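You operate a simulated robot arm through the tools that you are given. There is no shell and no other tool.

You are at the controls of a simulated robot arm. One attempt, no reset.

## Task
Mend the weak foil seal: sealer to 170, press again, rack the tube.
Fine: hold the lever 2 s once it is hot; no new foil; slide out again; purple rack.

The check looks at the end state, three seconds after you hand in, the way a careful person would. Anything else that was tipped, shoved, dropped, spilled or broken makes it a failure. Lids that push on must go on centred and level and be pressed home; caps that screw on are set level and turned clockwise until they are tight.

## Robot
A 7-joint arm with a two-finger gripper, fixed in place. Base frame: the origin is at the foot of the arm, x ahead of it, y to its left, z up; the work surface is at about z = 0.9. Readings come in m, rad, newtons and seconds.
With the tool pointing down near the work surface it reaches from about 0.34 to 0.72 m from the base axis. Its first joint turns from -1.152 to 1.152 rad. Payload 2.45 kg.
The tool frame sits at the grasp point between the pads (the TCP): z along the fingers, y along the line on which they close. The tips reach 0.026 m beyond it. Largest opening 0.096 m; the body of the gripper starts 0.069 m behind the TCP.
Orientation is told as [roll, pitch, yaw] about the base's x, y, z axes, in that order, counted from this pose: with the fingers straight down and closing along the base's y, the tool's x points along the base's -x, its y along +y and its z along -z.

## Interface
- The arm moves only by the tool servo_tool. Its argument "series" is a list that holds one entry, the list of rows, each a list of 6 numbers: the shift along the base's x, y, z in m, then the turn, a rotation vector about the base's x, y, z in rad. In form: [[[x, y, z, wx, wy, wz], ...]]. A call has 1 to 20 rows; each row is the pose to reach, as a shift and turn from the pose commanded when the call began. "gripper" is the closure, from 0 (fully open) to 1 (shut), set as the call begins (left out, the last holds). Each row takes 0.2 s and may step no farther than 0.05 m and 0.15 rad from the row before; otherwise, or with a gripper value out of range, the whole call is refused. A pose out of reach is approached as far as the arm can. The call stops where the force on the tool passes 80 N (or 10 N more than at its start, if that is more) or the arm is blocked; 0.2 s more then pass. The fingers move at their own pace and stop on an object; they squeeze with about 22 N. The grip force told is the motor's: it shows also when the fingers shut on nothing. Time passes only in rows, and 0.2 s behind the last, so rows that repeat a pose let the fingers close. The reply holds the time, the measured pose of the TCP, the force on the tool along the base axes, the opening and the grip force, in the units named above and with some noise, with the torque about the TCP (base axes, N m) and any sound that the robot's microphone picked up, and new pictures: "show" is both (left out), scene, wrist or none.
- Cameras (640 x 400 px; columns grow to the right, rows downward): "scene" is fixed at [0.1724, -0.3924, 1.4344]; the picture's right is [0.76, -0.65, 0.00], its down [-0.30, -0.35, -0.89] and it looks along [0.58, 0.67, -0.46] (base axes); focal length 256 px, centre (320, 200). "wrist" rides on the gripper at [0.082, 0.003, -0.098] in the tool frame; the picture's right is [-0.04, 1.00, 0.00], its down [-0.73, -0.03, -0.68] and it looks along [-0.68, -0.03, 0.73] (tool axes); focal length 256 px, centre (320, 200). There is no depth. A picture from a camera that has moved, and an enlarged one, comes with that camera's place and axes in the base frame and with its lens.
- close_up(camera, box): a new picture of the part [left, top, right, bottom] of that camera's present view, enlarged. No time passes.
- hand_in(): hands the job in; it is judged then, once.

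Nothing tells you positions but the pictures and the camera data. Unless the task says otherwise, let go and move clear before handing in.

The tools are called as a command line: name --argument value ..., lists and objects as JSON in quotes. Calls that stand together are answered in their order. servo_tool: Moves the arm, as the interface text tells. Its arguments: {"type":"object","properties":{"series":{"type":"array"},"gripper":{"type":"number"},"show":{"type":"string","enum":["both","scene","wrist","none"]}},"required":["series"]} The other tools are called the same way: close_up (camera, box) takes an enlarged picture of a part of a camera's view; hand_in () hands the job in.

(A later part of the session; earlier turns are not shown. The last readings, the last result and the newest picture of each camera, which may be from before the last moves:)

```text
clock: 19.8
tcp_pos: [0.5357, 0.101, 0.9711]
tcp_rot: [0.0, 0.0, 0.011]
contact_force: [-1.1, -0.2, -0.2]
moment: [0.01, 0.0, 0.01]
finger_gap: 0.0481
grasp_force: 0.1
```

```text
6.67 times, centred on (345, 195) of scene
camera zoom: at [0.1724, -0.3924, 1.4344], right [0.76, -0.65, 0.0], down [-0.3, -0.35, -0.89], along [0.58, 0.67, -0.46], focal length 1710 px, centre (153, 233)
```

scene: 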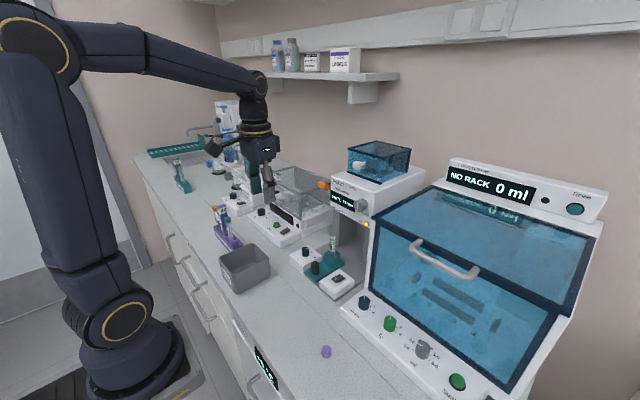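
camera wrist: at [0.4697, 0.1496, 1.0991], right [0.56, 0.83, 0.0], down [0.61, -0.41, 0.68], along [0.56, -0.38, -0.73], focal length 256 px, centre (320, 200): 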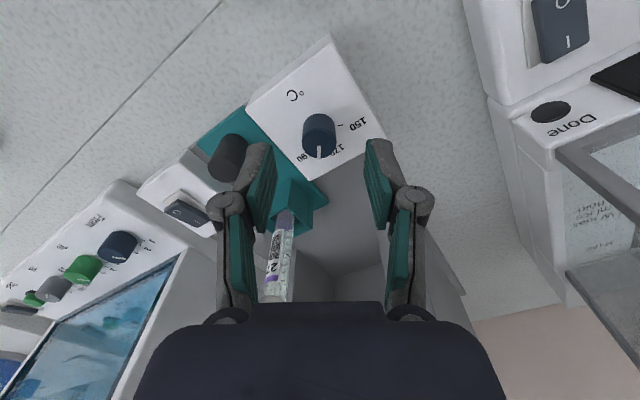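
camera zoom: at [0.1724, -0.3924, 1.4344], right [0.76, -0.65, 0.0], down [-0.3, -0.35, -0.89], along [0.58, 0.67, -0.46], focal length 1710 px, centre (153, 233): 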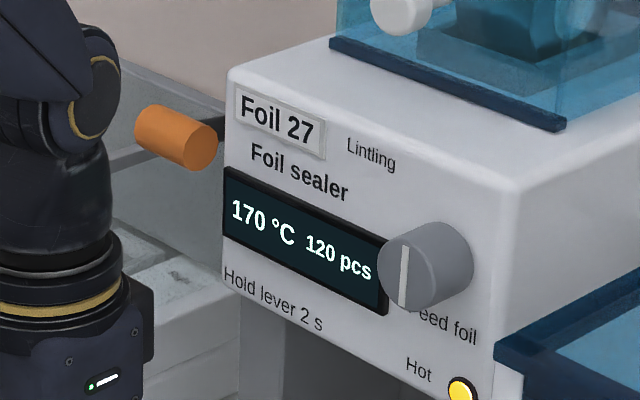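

The pointer is straight at 170 and the display holds 170 °C with Hot lit. I'll lift straight up, back off, and tilt the tool forward to look into the sealer's cavity and slide.

servo_tool --series '[[[0, 0, 0.025, 0, 0, 0], [0, 0, 0.06, 0, 0, 0], [-0.04, -0.01, 0.08, 0, -0.1, 0], [-0.08, -0.03, 0.09, 0, -0.22, 0], [-0.12, -0.05, 0.09, 0, -0.34, 0], [-0.15, -0.068, 0.09, 0, -0.46, 0], [-0.15, -0.068, 0.09, 0, -0.5, 0]]]' --gripper 0.5 --show "both"

close_up --camera "wrist" --box '[180, 60, 460, 300]'

close_up --camera "scene" --box '[270, 170, 390, 300]'

```text
clock: 21.4
tcp_pos: [0.4012, 0.0371, 1.0717]
tcp_rot: [-0.006, -0.498, 0.013]
contact_force: [-0.1, 0.1, 0.9]
moment: [-0.01, 0.01, 0.01]
finger_gap: 0.0479
grasp_force: 0.0
out of reach, approached as far as the arm can: row 6, 7
camera wrist: at [0.2824, 0.0389, 1.1187], right [0.03, 1.0, 0.01], down [0.32, -0.02, 0.95], along [0.95, -0.02, -0.32], focal length 256 px, centre (320, 200)
```

scene: 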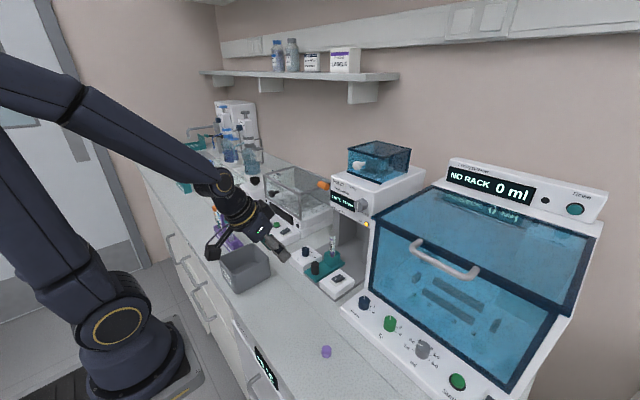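
wrist: 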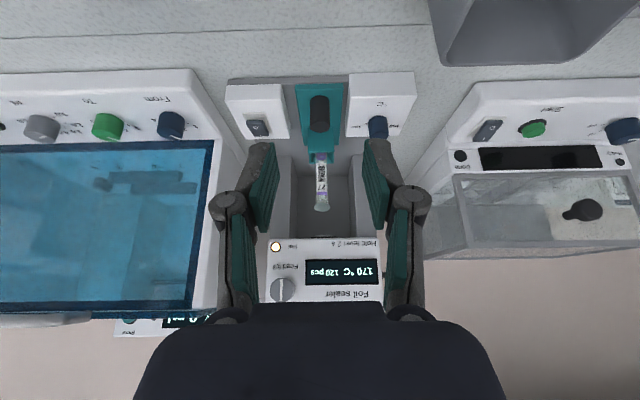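

```text
1.67 times, centred on (320, 180) of wrist
camera zoom: at [0.2824, 0.0389, 1.1187], right [0.03, 1.0, 0.01], down [0.32, -0.02, 0.95], along [0.95, -0.02, -0.32], focal length 427 px, centre (320, 233)
```

zoom: 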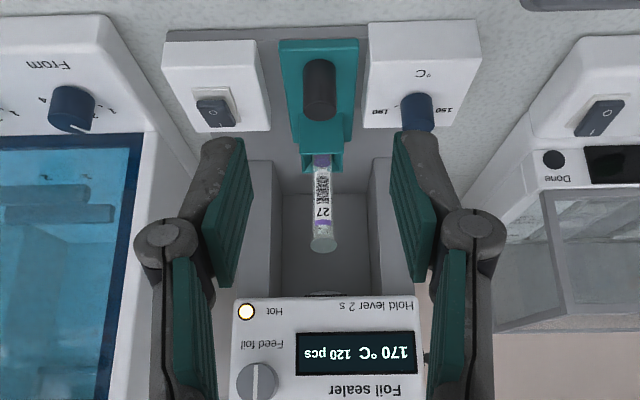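

```text
3.08 times, centred on (330, 235) of scene
camera zoom: at [0.1724, -0.3924, 1.4344], right [0.76, -0.65, 0.0], down [-0.3, -0.35, -0.89], along [0.58, 0.67, -0.46], focal length 789 px, centre (289, 92)
```

zoom: 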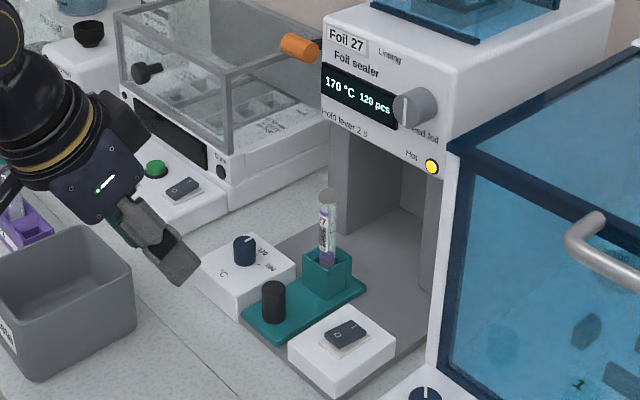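

The slide, tube and holder are clear, and Hot is on at 170 °C. I'll move toward the slide's black knob (≈ (0.520, 0.0345), top z ≈ 0.954) with the tool tilted forward so the hand will stay clear of the sealer head.

servo_tool --series '[[[0.035, 0, 0, 0, 0, 0], [0.07, 0, -0.01, 0, 0, 0], [0.09, 0, -0.025, 0, 0, 0], [0.09, 0, -0.025, 0, 0, 0]]]' --gripper 0.5 --show "both"

close_up --camera "wrist" --box '[220, 40, 420, 220]'

```text
clock: 22.4
tcp_pos: [0.4927, 0.0371, 1.0444]
tcp_rot: [-0.006, -0.5, 0.011]
contact_force: [0.2, 0.0, 0.1]
moment: [0.01, -0.01, 0.01]
finger_gap: 0.0479
grasp_force: 0.1
camera wrist: at [0.3735, 0.0394, 1.0922], right [0.03, 1.0, 0.01], down [0.32, -0.02, 0.95], along [0.95, -0.02, -0.32], focal length 256 px, centre (320, 200)
```

scene: 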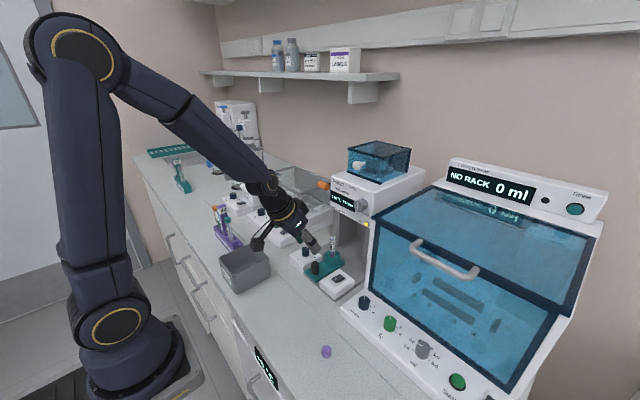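
wrist: 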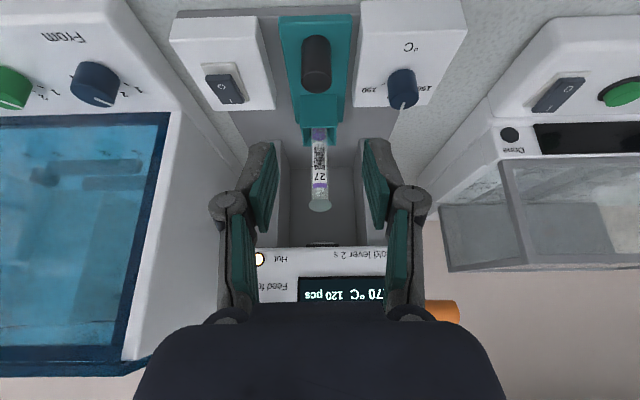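

```text
2.22 times, centred on (320, 130) of wrist
camera zoom: at [0.3735, 0.0394, 1.0922], right [0.03, 1.0, 0.01], down [0.32, -0.02, 0.95], along [0.95, -0.02, -0.32], focal length 569 px, centre (320, 356)
```

zoom: 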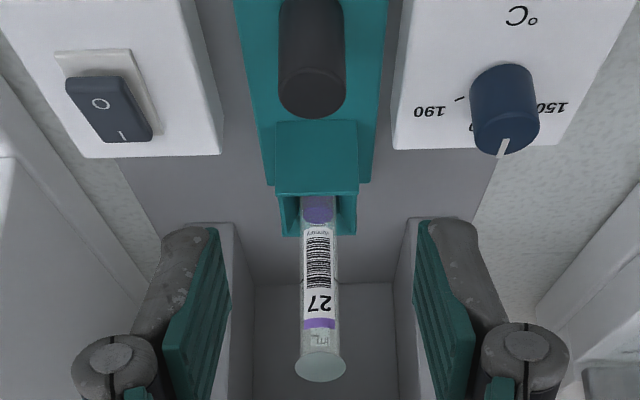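

Knob centred at ≈ (0.522, 0.0348). I'll lower the tilted fingers around it in two stages.

servo_tool --series '[[[0.008, -0.001, -0.03, 0, 0, 0], [0.015, -0.002, -0.055, 0, 0, 0], [0.019, -0.0024, -0.07, 0, 0, 0], [0.02, -0.0024, -0.082, 0, 0, 0], [0.02, -0.0024, -0.082, 0, 0, 0]]]' --gripper 0.5 --show "both"

close_up --camera "wrist" --box '[220, 60, 420, 240]'

close_up --camera "scene" --box '[280, 220, 360, 300]'

```text
clock: 23.6
tcp_pos: [0.5108, 0.0337, 0.9634]
tcp_rot: [-0.007, -0.501, 0.013]
contact_force: [-0.4, 0.6, -0.1]
moment: [0.03, 0.02, 0.0]
finger_gap: 0.0478
grasp_force: 0.1
camera wrist: at [0.3926, 0.0367, 1.0102], right [0.03, 1.0, 0.01], down [0.32, -0.02, 0.95], along [0.95, -0.02, -0.32], focal length 256 px, centre (320, 200)
```

scene: 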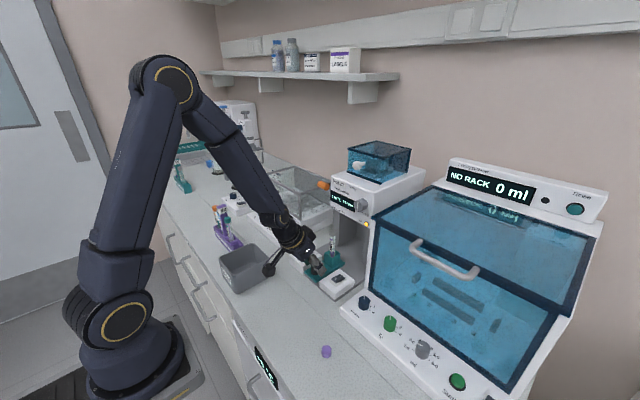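
wrist: 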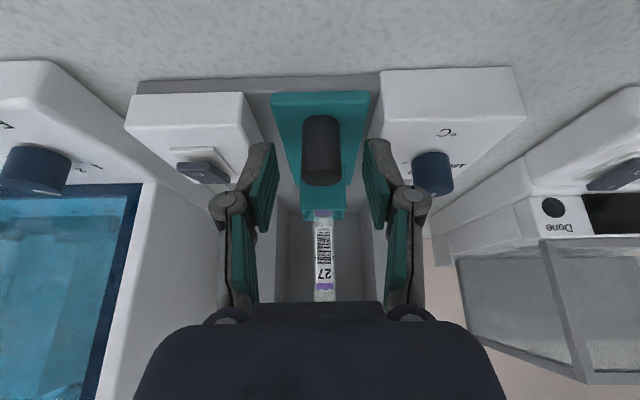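

```text
2.22 times, centred on (320, 150) of wrist
camera zoom: at [0.3926, 0.0367, 1.0102], right [0.03, 1.0, 0.01], down [0.32, -0.02, 0.95], along [0.95, -0.02, -0.32], focal length 569 px, centre (320, 311)
```

zoom: 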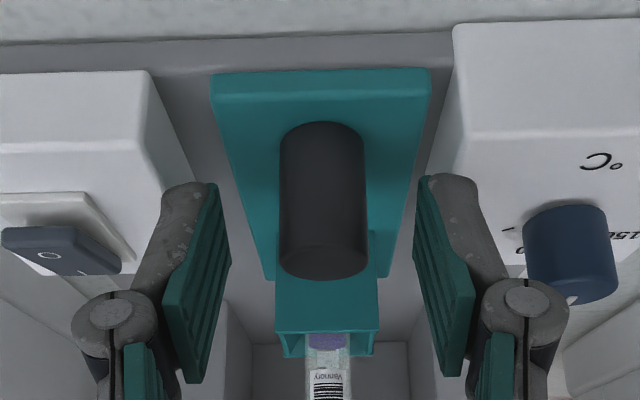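

```text
5.00 times, centred on (320, 260) of scene
camera zoom: at [0.1724, -0.3924, 1.4344], right [0.76, -0.65, 0.0], down [-0.3, -0.35, -0.89], along [0.58, 0.67, -0.46], focal length 1282 px, centre (320, -100)
```

zoom: 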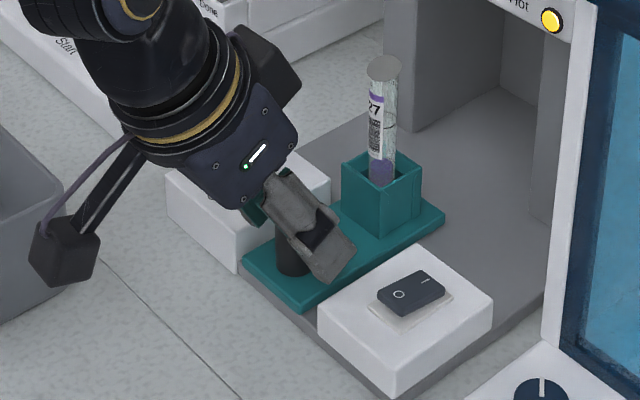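

The fingers straddle the slide knob centred. Closing on it.

servo_tool --series '[[[0, 0, 0, 0, 0, 0], [0, 0, 0, 0, 0, 0], [0, 0, 0, 0, 0, 0], [0, 0, 0, 0, 0, 0]]]' --gripper 1.0 --show "wrist"

```text
clock: 24.6
tcp_pos: [0.5106, 0.034, 0.9628]
tcp_rot: [-0.006, -0.5, 0.014]
contact_force: [0.9, 7.1, -2.6]
moment: [0.18, 0.0, 0.07]
finger_gap: 0.0212
grasp_force: 45.5
camera wrist: at [0.3926, 0.0374, 1.0103], right [0.02, 1.0, 0.01], down [0.32, -0.02, 0.95], along [0.95, -0.02, -0.32], focal length 256 px, centre (320, 200)
```

wrist: 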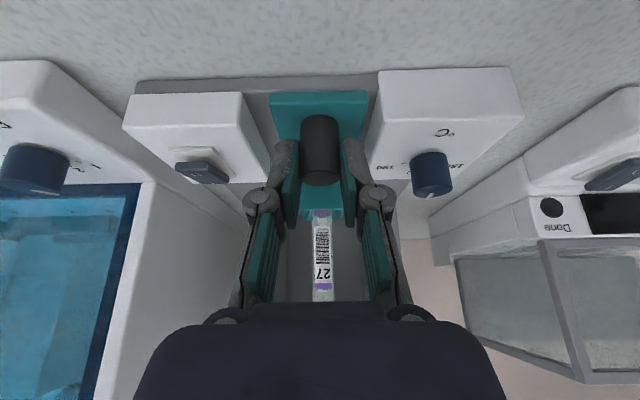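

Gripped. I'll relieve the small y load and push the slide in along +x gradually.

servo_tool --series '[[[0, 0.0008, 0.0002, 0, 0, 0], [0.008, 0.0008, 0.0002, 0, 0, 0], [0.016, 0.0008, 0.0002, 0, 0, 0], [0.024, 0.0008, 0.0002, 0, 0, 0], [0.032, 0.0008, 0.0002, 0, 0, 0], [0.04, 0.0008, 0.0002, 0, 0, 0], [0.04, 0.0008, 0.0002, 0, 0, 0]]]' --gripper 1.0 --show "both"

close_up --camera "scene" --box '[280, 190, 390, 300]'

```text
clock: 26.2
tcp_pos: [0.5493, 0.0351, 0.9621]
tcp_rot: [-0.006, -0.499, 0.012]
contact_force: [-0.2, 7.0, -20.6]
moment: [0.2, -0.15, 0.03]
finger_gap: 0.0211
grasp_force: 44.9
camera wrist: at [0.4318, 0.0375, 1.0108], right [0.02, 1.0, 0.01], down [0.32, -0.02, 0.95], along [0.95, -0.02, -0.32], focal length 256 px, centre (320, 200)
```

scene: 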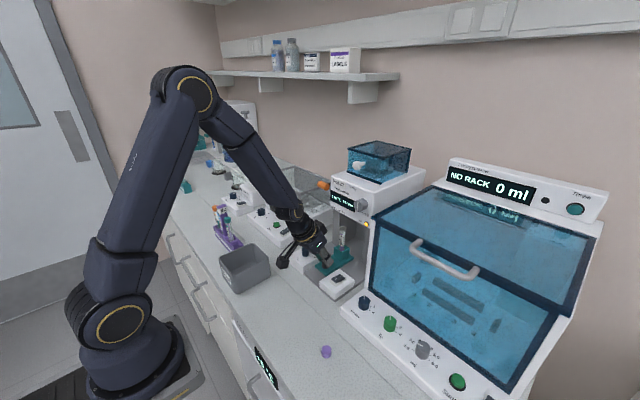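
wrist: 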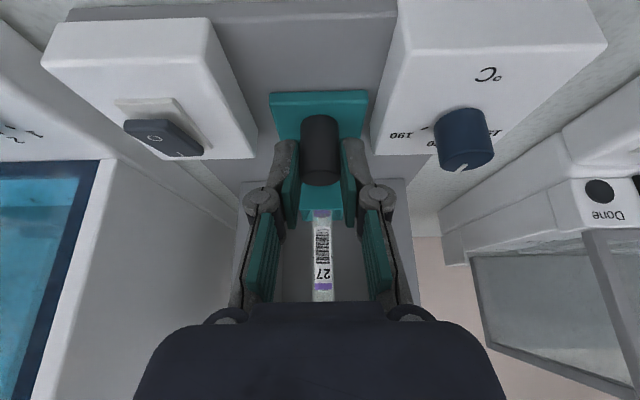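

```text
3.64 times, centred on (335, 245) of scene
camera zoom: at [0.1728, -0.3921, 1.4344], right [0.76, -0.65, 0.0], down [-0.3, -0.35, -0.89], along [0.58, 0.67, -0.46], focal length 933 px, centre (266, 36)
```

zoom: 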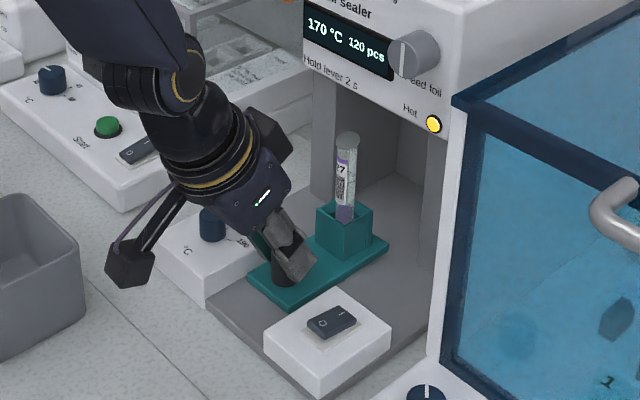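

The slide moves freely; I'll trim the z/y load slightly and continue pushing until it stops.

servo_tool --series '[[[0.008, 0.0006, -0.0008, 0, 0, 0], [0.016, 0.0006, -0.001, 0, 0, 0], [0.024, 0.0006, -0.001, 0, 0, 0], [0.032, 0.0006, -0.001, 0, 0, 0], [0.032, 0.0006, -0.001, 0, 0, 0]]]' --gripper 1.0 --show "both"

close_up --camera "scene" --box '[280, 190, 390, 300]'

```text
clock: 27.4
tcp_pos: [0.5842, 0.0343, 0.9632]
tcp_rot: [-0.005, -0.503, 0.014]
contact_force: [0.5, 4.5, -2.2]
moment: [0.11, 0.2, 0.02]
finger_gap: 0.0213
grasp_force: 44.8
camera wrist: at [0.4655, 0.0376, 1.0102], right [0.03, 1.0, 0.01], down [0.32, -0.02, 0.95], along [0.95, -0.02, -0.32], focal length 256 px, centre (320, 200)
```

scene: 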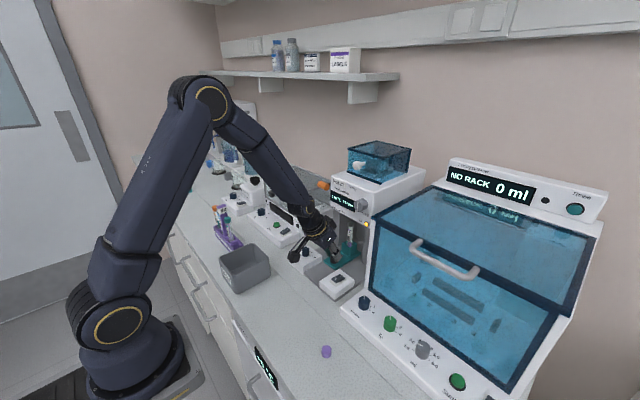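
wrist: 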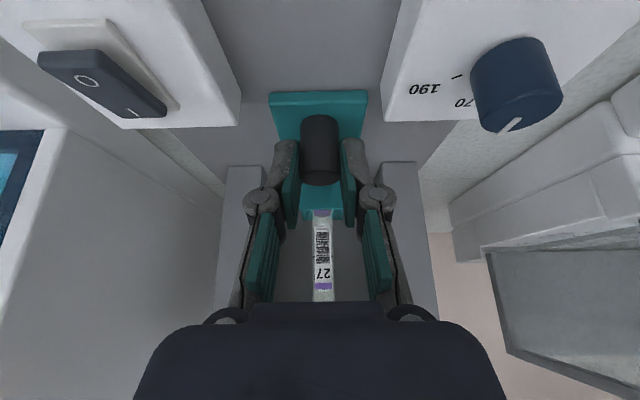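

```text
3.64 times, centred on (335, 245) of scene
camera zoom: at [0.1725, -0.3922, 1.4345], right [0.76, -0.65, 0.0], down [-0.3, -0.35, -0.89], along [0.58, 0.67, -0.46], focal length 933 px, centre (266, 36)
```

zoom: 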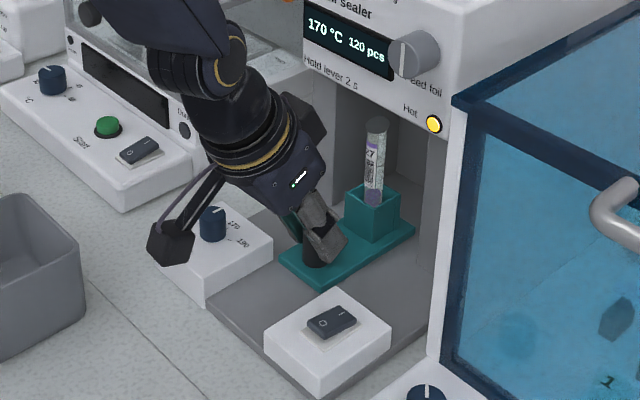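

Travel so far is 72 mm; still free. I'll continue in small steps until it meets its stop.

servo_tool --series '[[[0.006, 0.0003, 0, 0, 0, 0], [0.012, 0.0003, 0, 0, 0, 0], [0.018, 0.0003, 0, 0, 0, 0], [0.024, 0.0003, 0, 0, 0, 0], [0.024, 0.0003, 0, 0, 0, 0]]]' --gripper 1.0 --show "both"

close_up --camera "scene" --box '[280, 190, 390, 300]'

```text
clock: 28.6
tcp_pos: [0.6059, 0.0345, 0.9633]
tcp_rot: [-0.008, -0.501, 0.011]
contact_force: [-0.7, 1.7, -0.7]
moment: [0.04, 0.74, 0.03]
finger_gap: 0.0213
grasp_force: 44.6
camera wrist: at [0.488, 0.0377, 1.0105], right [0.03, 1.0, 0.01], down [0.32, -0.02, 0.95], along [0.95, -0.02, -0.32], focal length 256 px, centre (320, 200)
```

scene: 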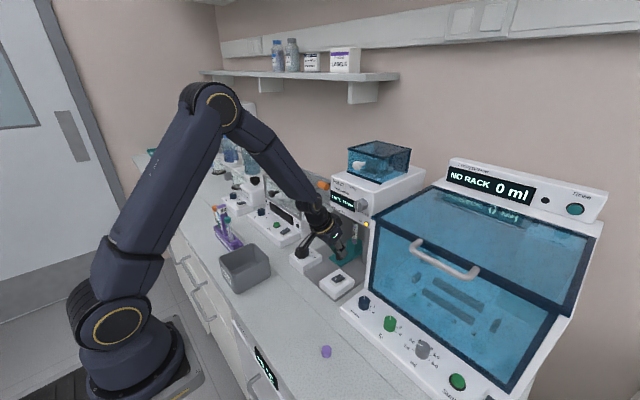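
wrist: 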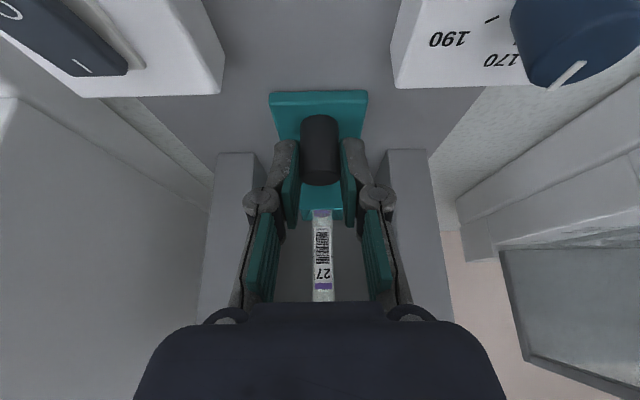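

```text
3.64 times, centred on (335, 245) of scene
camera zoom: at [0.1724, -0.3923, 1.4344], right [0.76, -0.65, 0.0], down [-0.3, -0.35, -0.89], along [0.58, 0.67, -0.46], focal length 933 px, centre (266, 36)
```

zoom: 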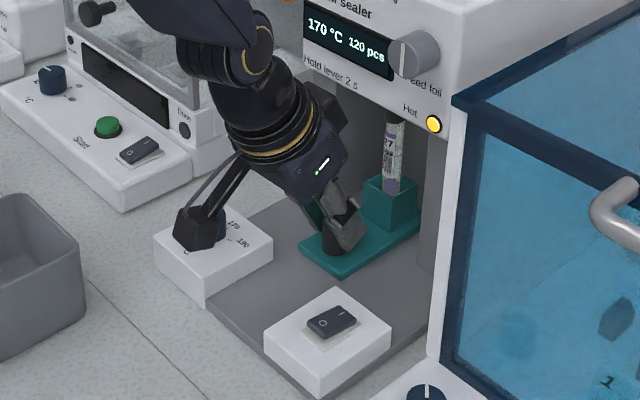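

96 mm travelled and still free; the head front is at x ≈ 0.615 so I'm watching clearance. I'll continue by small steps.

servo_tool --series '[[[0.004, 0.0002, 0, 0, 0, 0], [0.008, 0.0002, 0, 0, 0, 0], [0.012, 0.0002, 0, 0, 0, 0], [0.012, 0.0002, 0, 0, 0, 0]]]' --gripper 1.0 --show "both"

close_up --camera "scene" --box '[280, 160, 390, 290]'

```text
clock: 29.6
tcp_pos: [0.6179, 0.035, 0.9641]
tcp_rot: [-0.004, -0.502, 0.013]
contact_force: [-0.6, -1.4, 4.8]
moment: [-0.02, 0.2, -0.02]
finger_gap: 0.0211
grasp_force: 45.3
camera wrist: at [0.5011, 0.0377, 1.0101], right [0.03, 1.0, 0.01], down [0.32, -0.02, 0.95], along [0.95, -0.02, -0.32], focal length 256 px, centre (320, 200)
```

scene: 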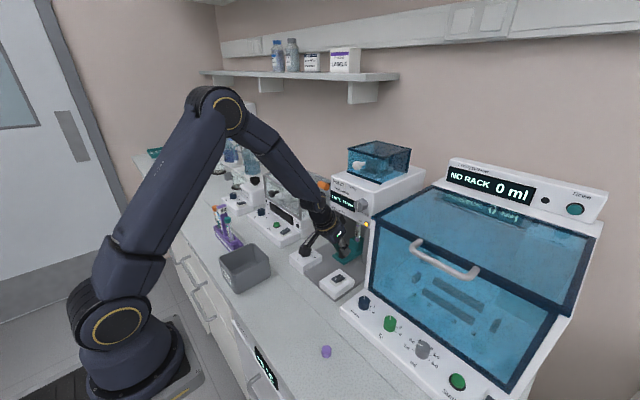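
wrist: 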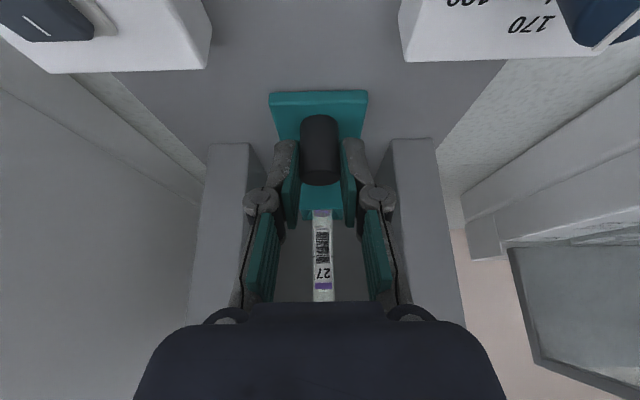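

```text
3.08 times, centred on (335, 225) of scene
camera zoom: at [0.1723, -0.3924, 1.4344], right [0.76, -0.65, 0.0], down [-0.3, -0.35, -0.89], along [0.58, 0.67, -0.46], focal length 789 px, centre (274, 123)
```

zoom: 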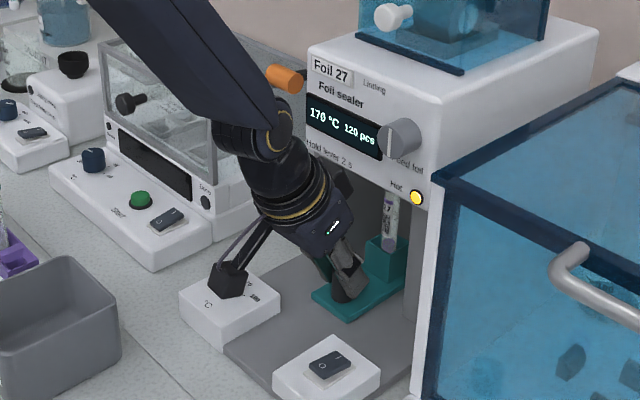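

Still free at 108 mm. Continuing a little further with small steps.

servo_tool --series '[[[0.004, 0, -0.0002, 0, 0, 0], [0.008, 0, -0.0002, 0, 0, 0], [0.012, 0, -0.0002, 0, 0, 0], [0.012, 0, -0.0002, 0, 0, 0]]]' --gripper 1.0 --show "scene"

close_up --camera "scene" --box '[280, 160, 390, 290]'

```text
clock: 30.6
tcp_pos: [0.628, 0.036, 0.9626]
tcp_rot: [-0.008, -0.492, 0.013]
contact_force: [-37.6, -7.1, 22.8]
moment: [-0.23, 0.71, -0.06]
finger_gap: 0.0212
grasp_force: 45.9
```

scene: 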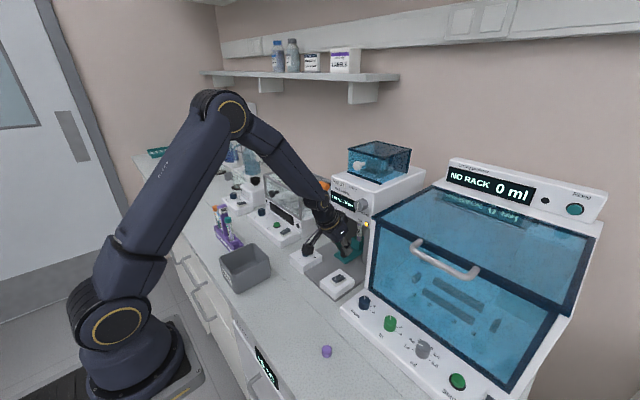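

```text
3.08 times, centred on (335, 225) of scene
camera zoom: at [0.1709, -0.3926, 1.4345], right [0.76, -0.65, 0.0], down [-0.3, -0.35, -0.89], along [0.58, 0.67, -0.46], focal length 789 px, centre (274, 123)
```

zoom: 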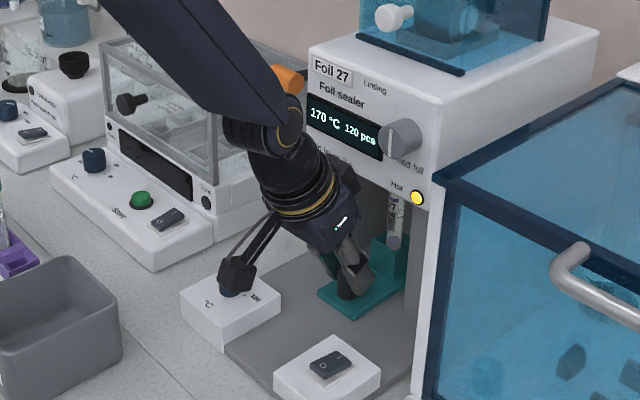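

Force −37 N in x with little moment about the TCP: the slide has reached its end stop (~117 mm travel). I'll relax the load and then release the slide knob.

servo_tool --series '[[[-0.001, -0.0003, 0.0004, 0, 0, 0], [-0.002, -0.0006, 0.0008, 0, 0, 0], [-0.002, -0.0006, 0.0008, 0, 0, 0]]]' --gripper 1.0 --show "none"

```text
clock: 31.4
tcp_pos: [0.6276, 0.035, 0.9622]
tcp_rot: [-0.007, -0.495, 0.011]
contact_force: [-13.8, -4.4, -8.7]
moment: [-0.07, 0.4, -0.05]
finger_gap: 0.0214
grasp_force: 45.4
```

servo_tool --series '[[[0, 0, 0, 0, 0, 0], [0, 0, 0, 0, 0, 0], [0, 0, 0, 0, 0, 0]]]' --gripper 0.52 --show "none"

servo_tool --series '[[[-0.012, 0, 0.02, 0, 0, 0], [-0.03, 0, 0.03, 0, 0, 0], [-0.07, 0, 0.04, 0, 0, 0], [-0.11, 0, 0.06, 0, 0, 0], [-0.14, 0.01, 0.09, 0, 0, 0], [-0.15, 0.02, 0.12, 0, 0, 0], [-0.15, 0.02, 0.12, 0, 0, 0]]]' --gripper 0.52 --show "both"

close_up --camera "scene" --box '[290, 160, 400, 290]'

close_up --camera "wrist" --box '[200, 60, 460, 310]'

```text
clock: 32.2
tcp_pos: [0.6294, 0.0347, 0.9649]
tcp_rot: [-0.003, -0.501, 0.012]
contact_force: [-0.2, -0.3, -0.2]
moment: [0.01, -0.02, 0.0]
finger_gap: 0.0461
grasp_force: 0.1
```

```text
clock: 33.8
tcp_pos: [0.4783, 0.0576, 1.085]
tcp_rot: [-0.005, -0.499, 0.011]
contact_force: [0.3, -0.3, 0.1]
moment: [0.0, 0.0, 0.0]
finger_gap: 0.046
grasp_force: 0.0
camera wrist: at [0.3605, 0.0605, 1.1321], right [0.03, 1.0, 0.01], down [0.32, -0.02, 0.95], along [0.95, -0.02, -0.32], focal length 256 px, centre (320, 200)
```

scene: 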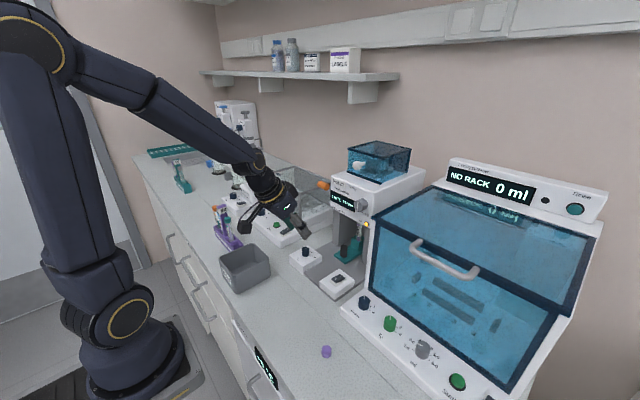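
wrist: 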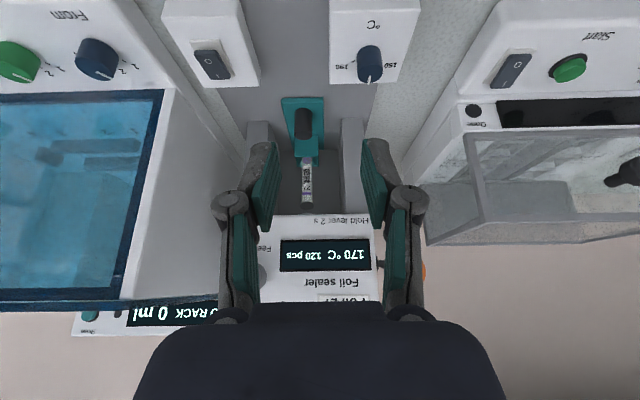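

```text
3.08 times, centred on (345, 225) of scene
camera zoom: at [0.1724, -0.3924, 1.4344], right [0.76, -0.65, 0.0], down [-0.3, -0.35, -0.89], along [0.58, 0.67, -0.46], focal length 789 px, centre (243, 123)
```

zoom: 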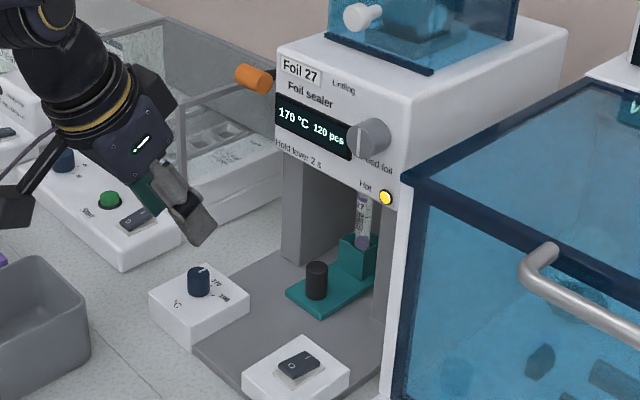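

```text
1.60 times, centred on (330, 185) of wrist
camera zoom: at [0.3605, 0.0605, 1.1321], right [0.03, 1.0, 0.01], down [0.32, -0.02, 0.95], along [0.95, -0.02, -0.32], focal length 410 px, centre (304, 224)
```

zoom: 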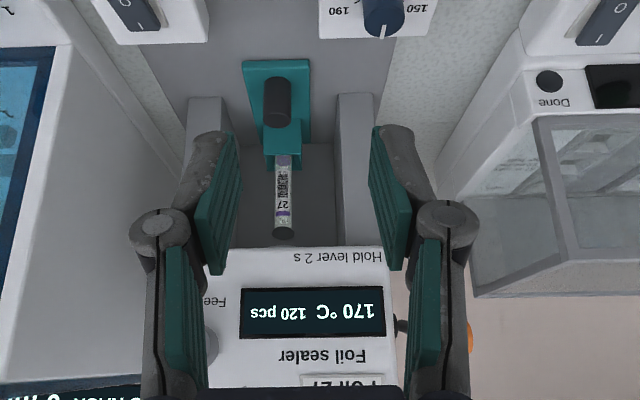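

The slide is home in the sealer, 170 °C and Hot are lit. Next I'll position in front of the orange lever to measure it accurately.

servo_tool --series '[[[-0.01, 0.03, 0.02, 0, 0, 0], [-0.02, 0.06, 0.04, 0, 0, 0], [-0.03, 0.088, 0.055, 0, 0, 0], [-0.03, 0.088, 0.055, 0, 0, 0]]]' --gripper 0.0 --show "wrist"

close_up --camera "wrist" --box '[230, 140, 410, 310]'

close_up --camera "scene" --box '[300, 160, 360, 210]'

```text
clock: 34.8
tcp_pos: [0.4492, 0.1432, 1.1403]
tcp_rot: [-0.005, -0.502, 0.011]
contact_force: [0.1, -0.9, -0.4]
moment: [0.03, 0.0, 0.0]
finger_gap: 0.0959
grasp_force: 0.1
camera wrist: at [0.3301, 0.1463, 1.1863], right [0.03, 1.0, 0.01], down [0.32, -0.02, 0.95], along [0.95, -0.02, -0.32], focal length 256 px, centre (320, 200)
```

wrist: 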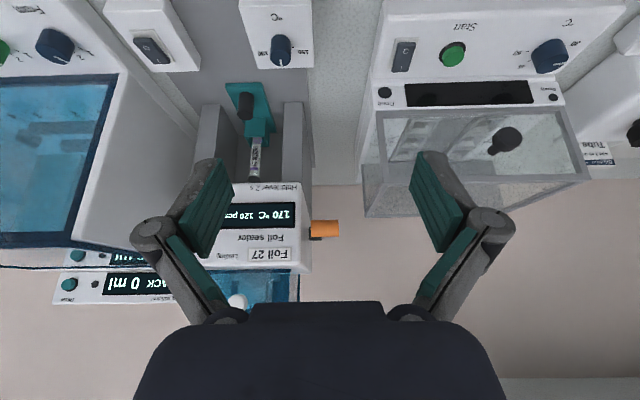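

```text
2.35 times, centred on (320, 225) of wrist
camera zoom: at [0.3301, 0.1463, 1.1863], right [0.03, 1.0, 0.01], down [0.32, -0.02, 0.95], along [0.95, -0.02, -0.32], focal length 602 px, centre (320, 141)
```

zoom: 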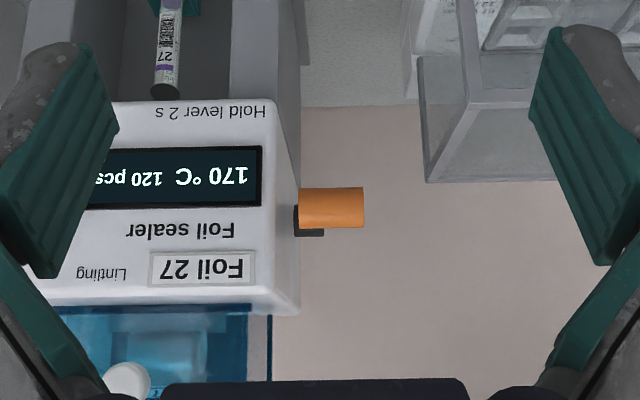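

```text
8.00 times, centred on (330, 185) of scene
camera zoom: at [0.1724, -0.3924, 1.4344], right [0.76, -0.65, 0.0], down [-0.3, -0.35, -0.89], along [0.58, 0.67, -0.46], focal length 2052 px, centre (240, 320)
```

zoom: 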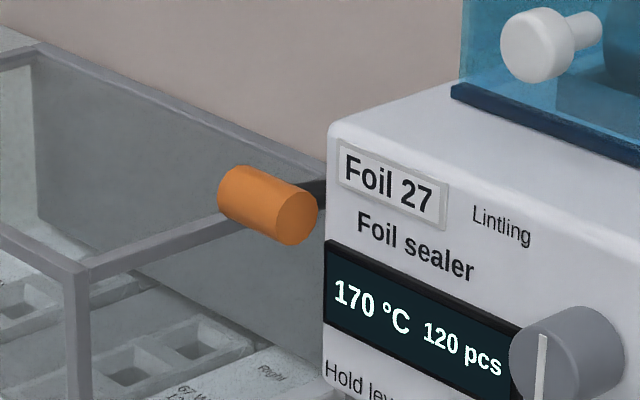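

The orange grip is at ≈ (0.651, 0.145, 1.116), its axis along y (0.128–0.163), with the lever arm running back to a pivot near (0.78, 1.10). I'll roll the closed gripper 90° about its own axis (camera to the +y side) so that it's slim next to the sealer head.

servo_tool --series '[[[0, 0, 0.005, 0.0627, 0, -0.1149], [0, 0, 0.01, 0.1254, 0, -0.2298], [0, 0, 0.015, 0.1881, 0, -0.3448], [0, 0, 0.02, 0.2508, 0, -0.4597], [0, 0.001, 0.025, 0.3135, 0, -0.5746], [0, 0.002, 0.03, 0.3763, 0, -0.6895], [0, 0.003, 0.035, 0.439, 0, -0.8044], [0, 0.004, 0.04, 0.5017, 0, -0.9193], [0, 0.005, 0.045, 0.5644, 0, -1.0343], [0, 0.006, 0.05, 0.6271, 0, -1.1492], [0, 0.007, 0.055, 0.6898, 0, -1.2641], [0, 0.007, 0.06, 0.7525, 0, -1.379], [0, 0.007, 0.06, 0.7525, 0, -1.379]]]' --gripper 1.0 --show "both"

```text
clock: 37.6
tcp_pos: [0.4508, 0.1498, 1.199]
tcp_rot: [0.499, -0.004, -1.565]
contact_force: [-0.2, -0.1, 0.7]
moment: [-0.03, -0.02, 0.04]
finger_gap: 0.0001
grasp_force: 22.3
camera wrist: at [0.404, 0.2325, 1.2868], right [0.88, -0.03, 0.48], down [-0.35, -0.73, 0.58], along [0.33, -0.68, -0.65], focal length 256 px, centre (320, 200)
```

scene: 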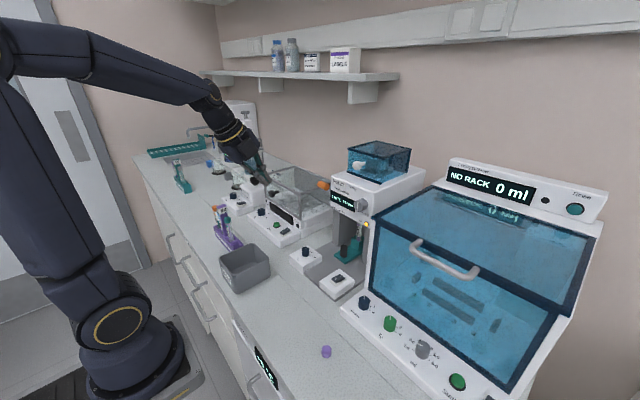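
wrist: 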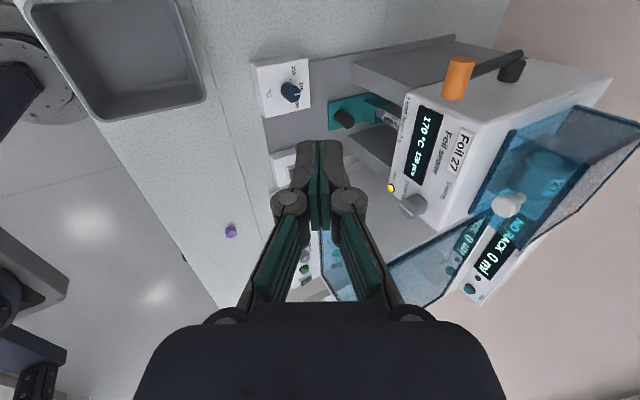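

Now the wrist camera shows the lever, its arm and pivot from the side. Zooming in to measure.

close_up --camera "wrist" --box '[370, 30, 560, 150]'

```text
3.33 times, centred on (465, 90) of wrist
camera zoom: at [0.404, 0.2325, 1.2868], right [0.88, -0.03, 0.48], down [-0.35, -0.73, 0.58], along [0.33, -0.68, -0.65], focal length 853 px, centre (-163, 567)
```

zoom: 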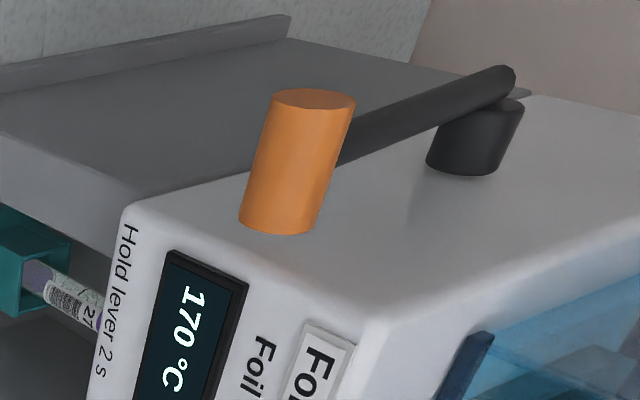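

Lever geometry: grip centre ≈ (0.648, 0.1455, 1.118), pivot ≈ (0.738, 1.119), arm ≈ 90 mm, level. I'll bring the closed fingertips above the grip with the tool tilted ~43° so the hand stays in front of the head.

servo_tool --series '[[[0.03, 0, 0.005, 0, -0.1, 0], [0.07, 0, 0.005, 0, -0.2, 0], [0.11, 0, 0, 0, -0.25, 0], [0.15, 0, -0.005, 0, -0.25, 0], [0.186, 0, -0.01, 0, -0.25, 0], [0.186, 0, -0.01, 0, -0.25, 0]]]' --gripper 1.0 --show "both"

close_up --camera "wrist" --box '[240, 80, 460, 240]'

close_up --camera "scene" --box '[270, 120, 390, 220]'

```text
clock: 39.0
tcp_pos: [0.6355, 0.1495, 1.1877]
tcp_rot: [0.75, -0.009, -1.562]
contact_force: [0.2, -0.1, -0.6]
moment: [-0.02, 0.02, 0.01]
finger_gap: 0.0
grasp_force: 22.4
camera wrist: at [0.5701, 0.2317, 1.261], right [0.73, -0.03, 0.68], down [-0.48, -0.73, 0.48], along [0.49, -0.68, -0.55], focal length 256 px, centre (320, 200)
```

scene: 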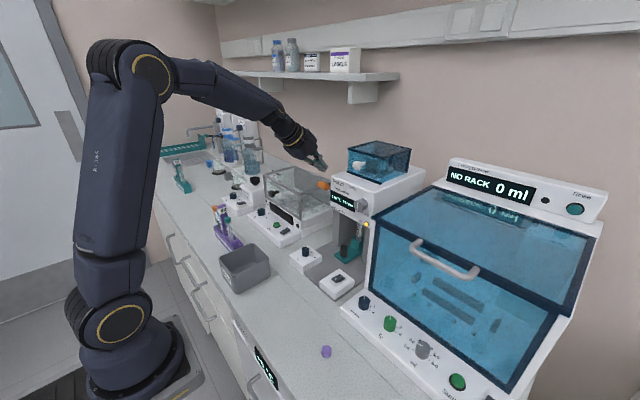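
wrist: 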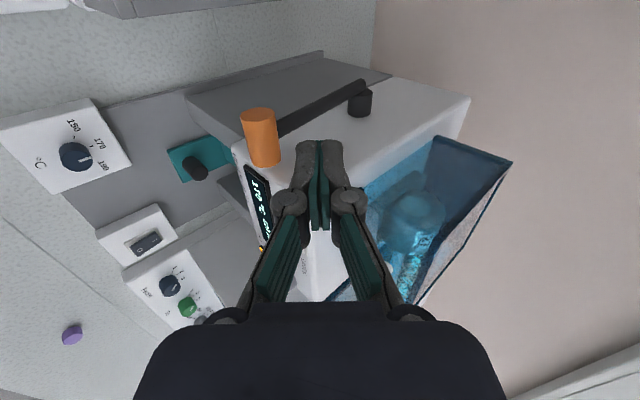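

```text
2.50 times, centred on (350, 160) of wrist
camera zoom: at [0.5701, 0.2317, 1.261], right [0.73, -0.03, 0.68], down [-0.48, -0.73, 0.48], along [0.49, -0.68, -0.55], focal length 640 px, centre (245, 300)
```

zoom: 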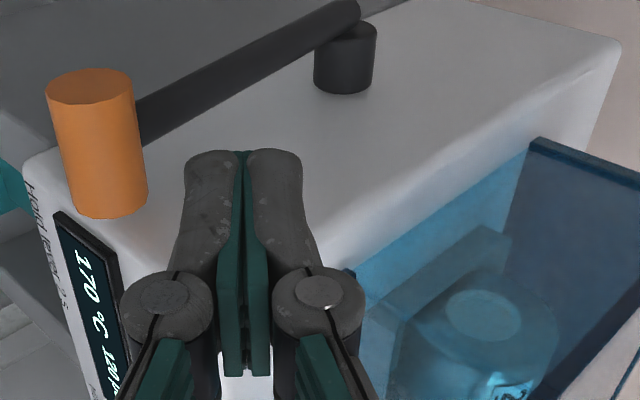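

```text
4.00 times, centred on (330, 170) of scene
camera zoom: at [0.1724, -0.3924, 1.4344], right [0.76, -0.65, 0.0], down [-0.3, -0.35, -0.89], along [0.58, 0.67, -0.46], focal length 1026 px, centre (280, 320)
```

zoom: 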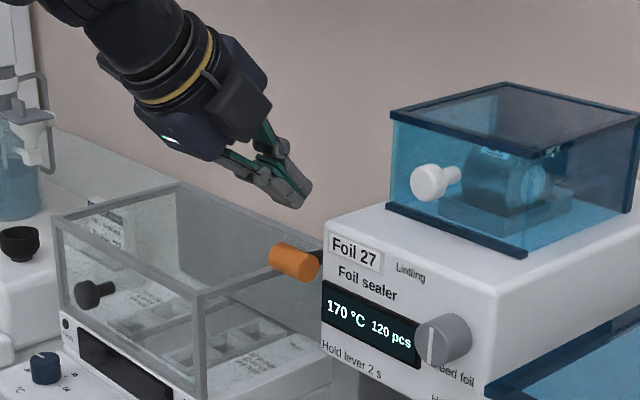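

Everything lines up: fingertips are ~3 cm above the grip. I'll lower onto the grip and begin to press, following the lever's arc, watching the force.

servo_tool --series '[[[0, 0, -0.018, 0, 0, 0], [0.001, 0, -0.03, 0, 0, 0], [0.0015, 0, -0.042, 0, 0, 0], [0.003, 0, -0.052, 0, 0, 0]]]' --gripper 1.0 --show "both"

close_up --camera "wrist" --box '[240, 60, 460, 240]'

close_up --camera "scene" --box '[270, 140, 390, 240]'

```text
clock: 40.0
tcp_pos: [0.6383, 0.1497, 1.1365]
tcp_rot: [0.751, -0.008, -1.563]
contact_force: [0.5, -0.1, 2.2]
moment: [0.04, 0.01, 0.01]
finger_gap: 0.0002
grasp_force: 21.7
camera wrist: at [0.5731, 0.2315, 1.2103], right [0.73, -0.03, 0.68], down [-0.48, -0.73, 0.48], along [0.49, -0.68, -0.55], focal length 256 px, centre (320, 200)
```

scene: 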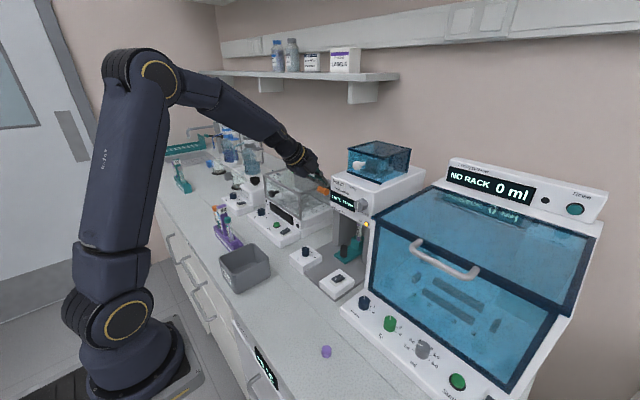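
wrist: 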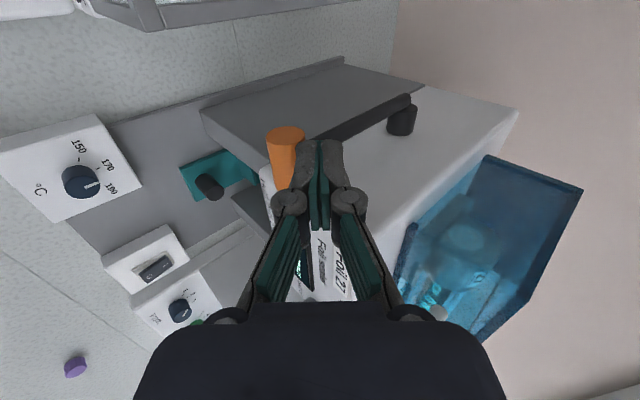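

```text
2.22 times, centred on (350, 150) of wrist
camera zoom: at [0.5731, 0.2315, 1.2103], right [0.73, -0.03, 0.68], down [-0.48, -0.73, 0.48], along [0.49, -0.68, -0.55], focal length 569 px, centre (253, 311)
```

zoom: 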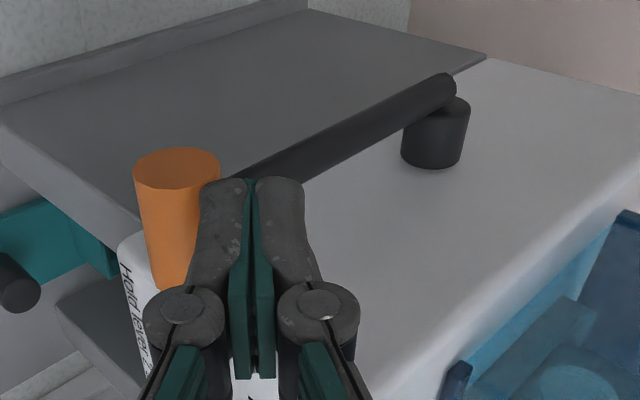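

```text
4.00 times, centred on (330, 190) of scene
camera zoom: at [0.1723, -0.3924, 1.4344], right [0.76, -0.65, 0.0], down [-0.3, -0.35, -0.89], along [0.58, 0.67, -0.46], focal length 1026 px, centre (280, 240)
```

zoom: 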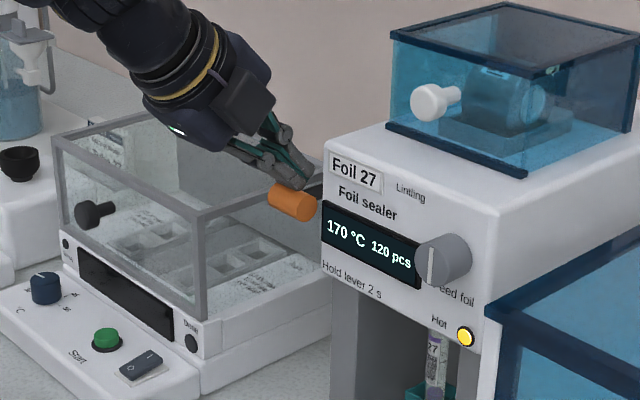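

The lever is moving down with only ~2 N, contact on top of the grip. Continuing along the arc.

servo_tool --series '[[[0.0026, 0, -0.0104, 0, 0, 0], [0.0059, 0, -0.0195, 0, 0, 0]]]' --gripper 1.0 --show "both"

close_up --camera "wrist" --box '[240, 60, 460, 240]'

close_up --camera "scene" --box '[270, 150, 390, 250]'

```text
clock: 40.6
tcp_pos: [0.6449, 0.1495, 1.1159]
tcp_rot: [0.75, -0.006, -1.564]
contact_force: [-0.6, 0.5, 2.8]
moment: [-0.01, -0.02, -0.02]
finger_gap: 0.0001
grasp_force: 22.0
camera wrist: at [0.5792, 0.2313, 1.1901], right [0.73, -0.03, 0.68], down [-0.48, -0.73, 0.48], along [0.49, -0.68, -0.55], focal length 256 px, centre (320, 200)
```

scene: 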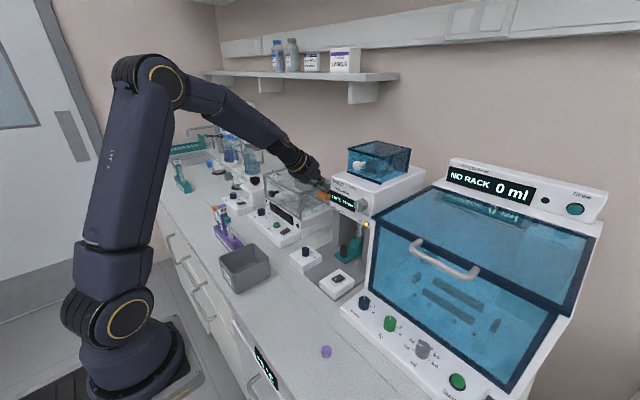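
wrist: 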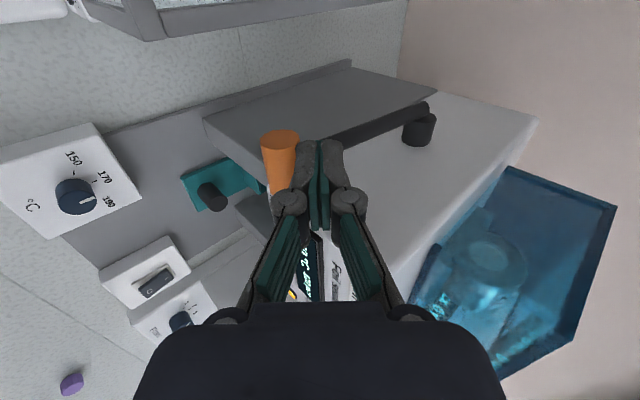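

```text
2.22 times, centred on (350, 150) of wrist
camera zoom: at [0.5792, 0.2313, 1.1901], right [0.73, -0.03, 0.68], down [-0.48, -0.73, 0.48], along [0.49, -0.68, -0.55], focal length 569 px, centre (253, 311)
```

zoom: 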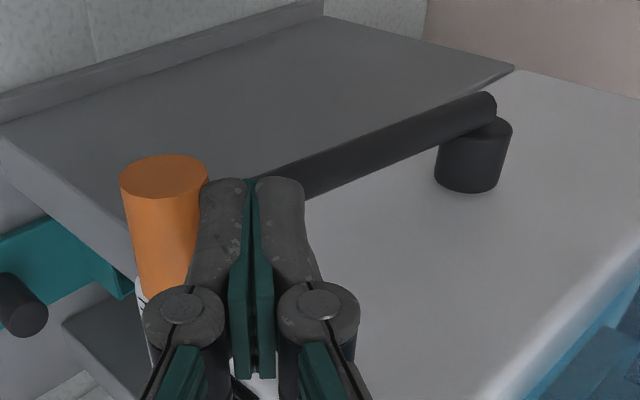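

```text
4.00 times, centred on (330, 200) of scene
camera zoom: at [0.1723, -0.3924, 1.4344], right [0.76, -0.65, 0.0], down [-0.3, -0.35, -0.89], along [0.58, 0.67, -0.46], focal length 1026 px, centre (280, 200)
```

zoom: 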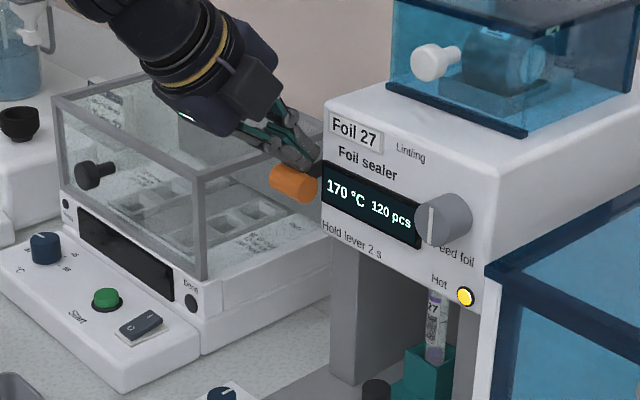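

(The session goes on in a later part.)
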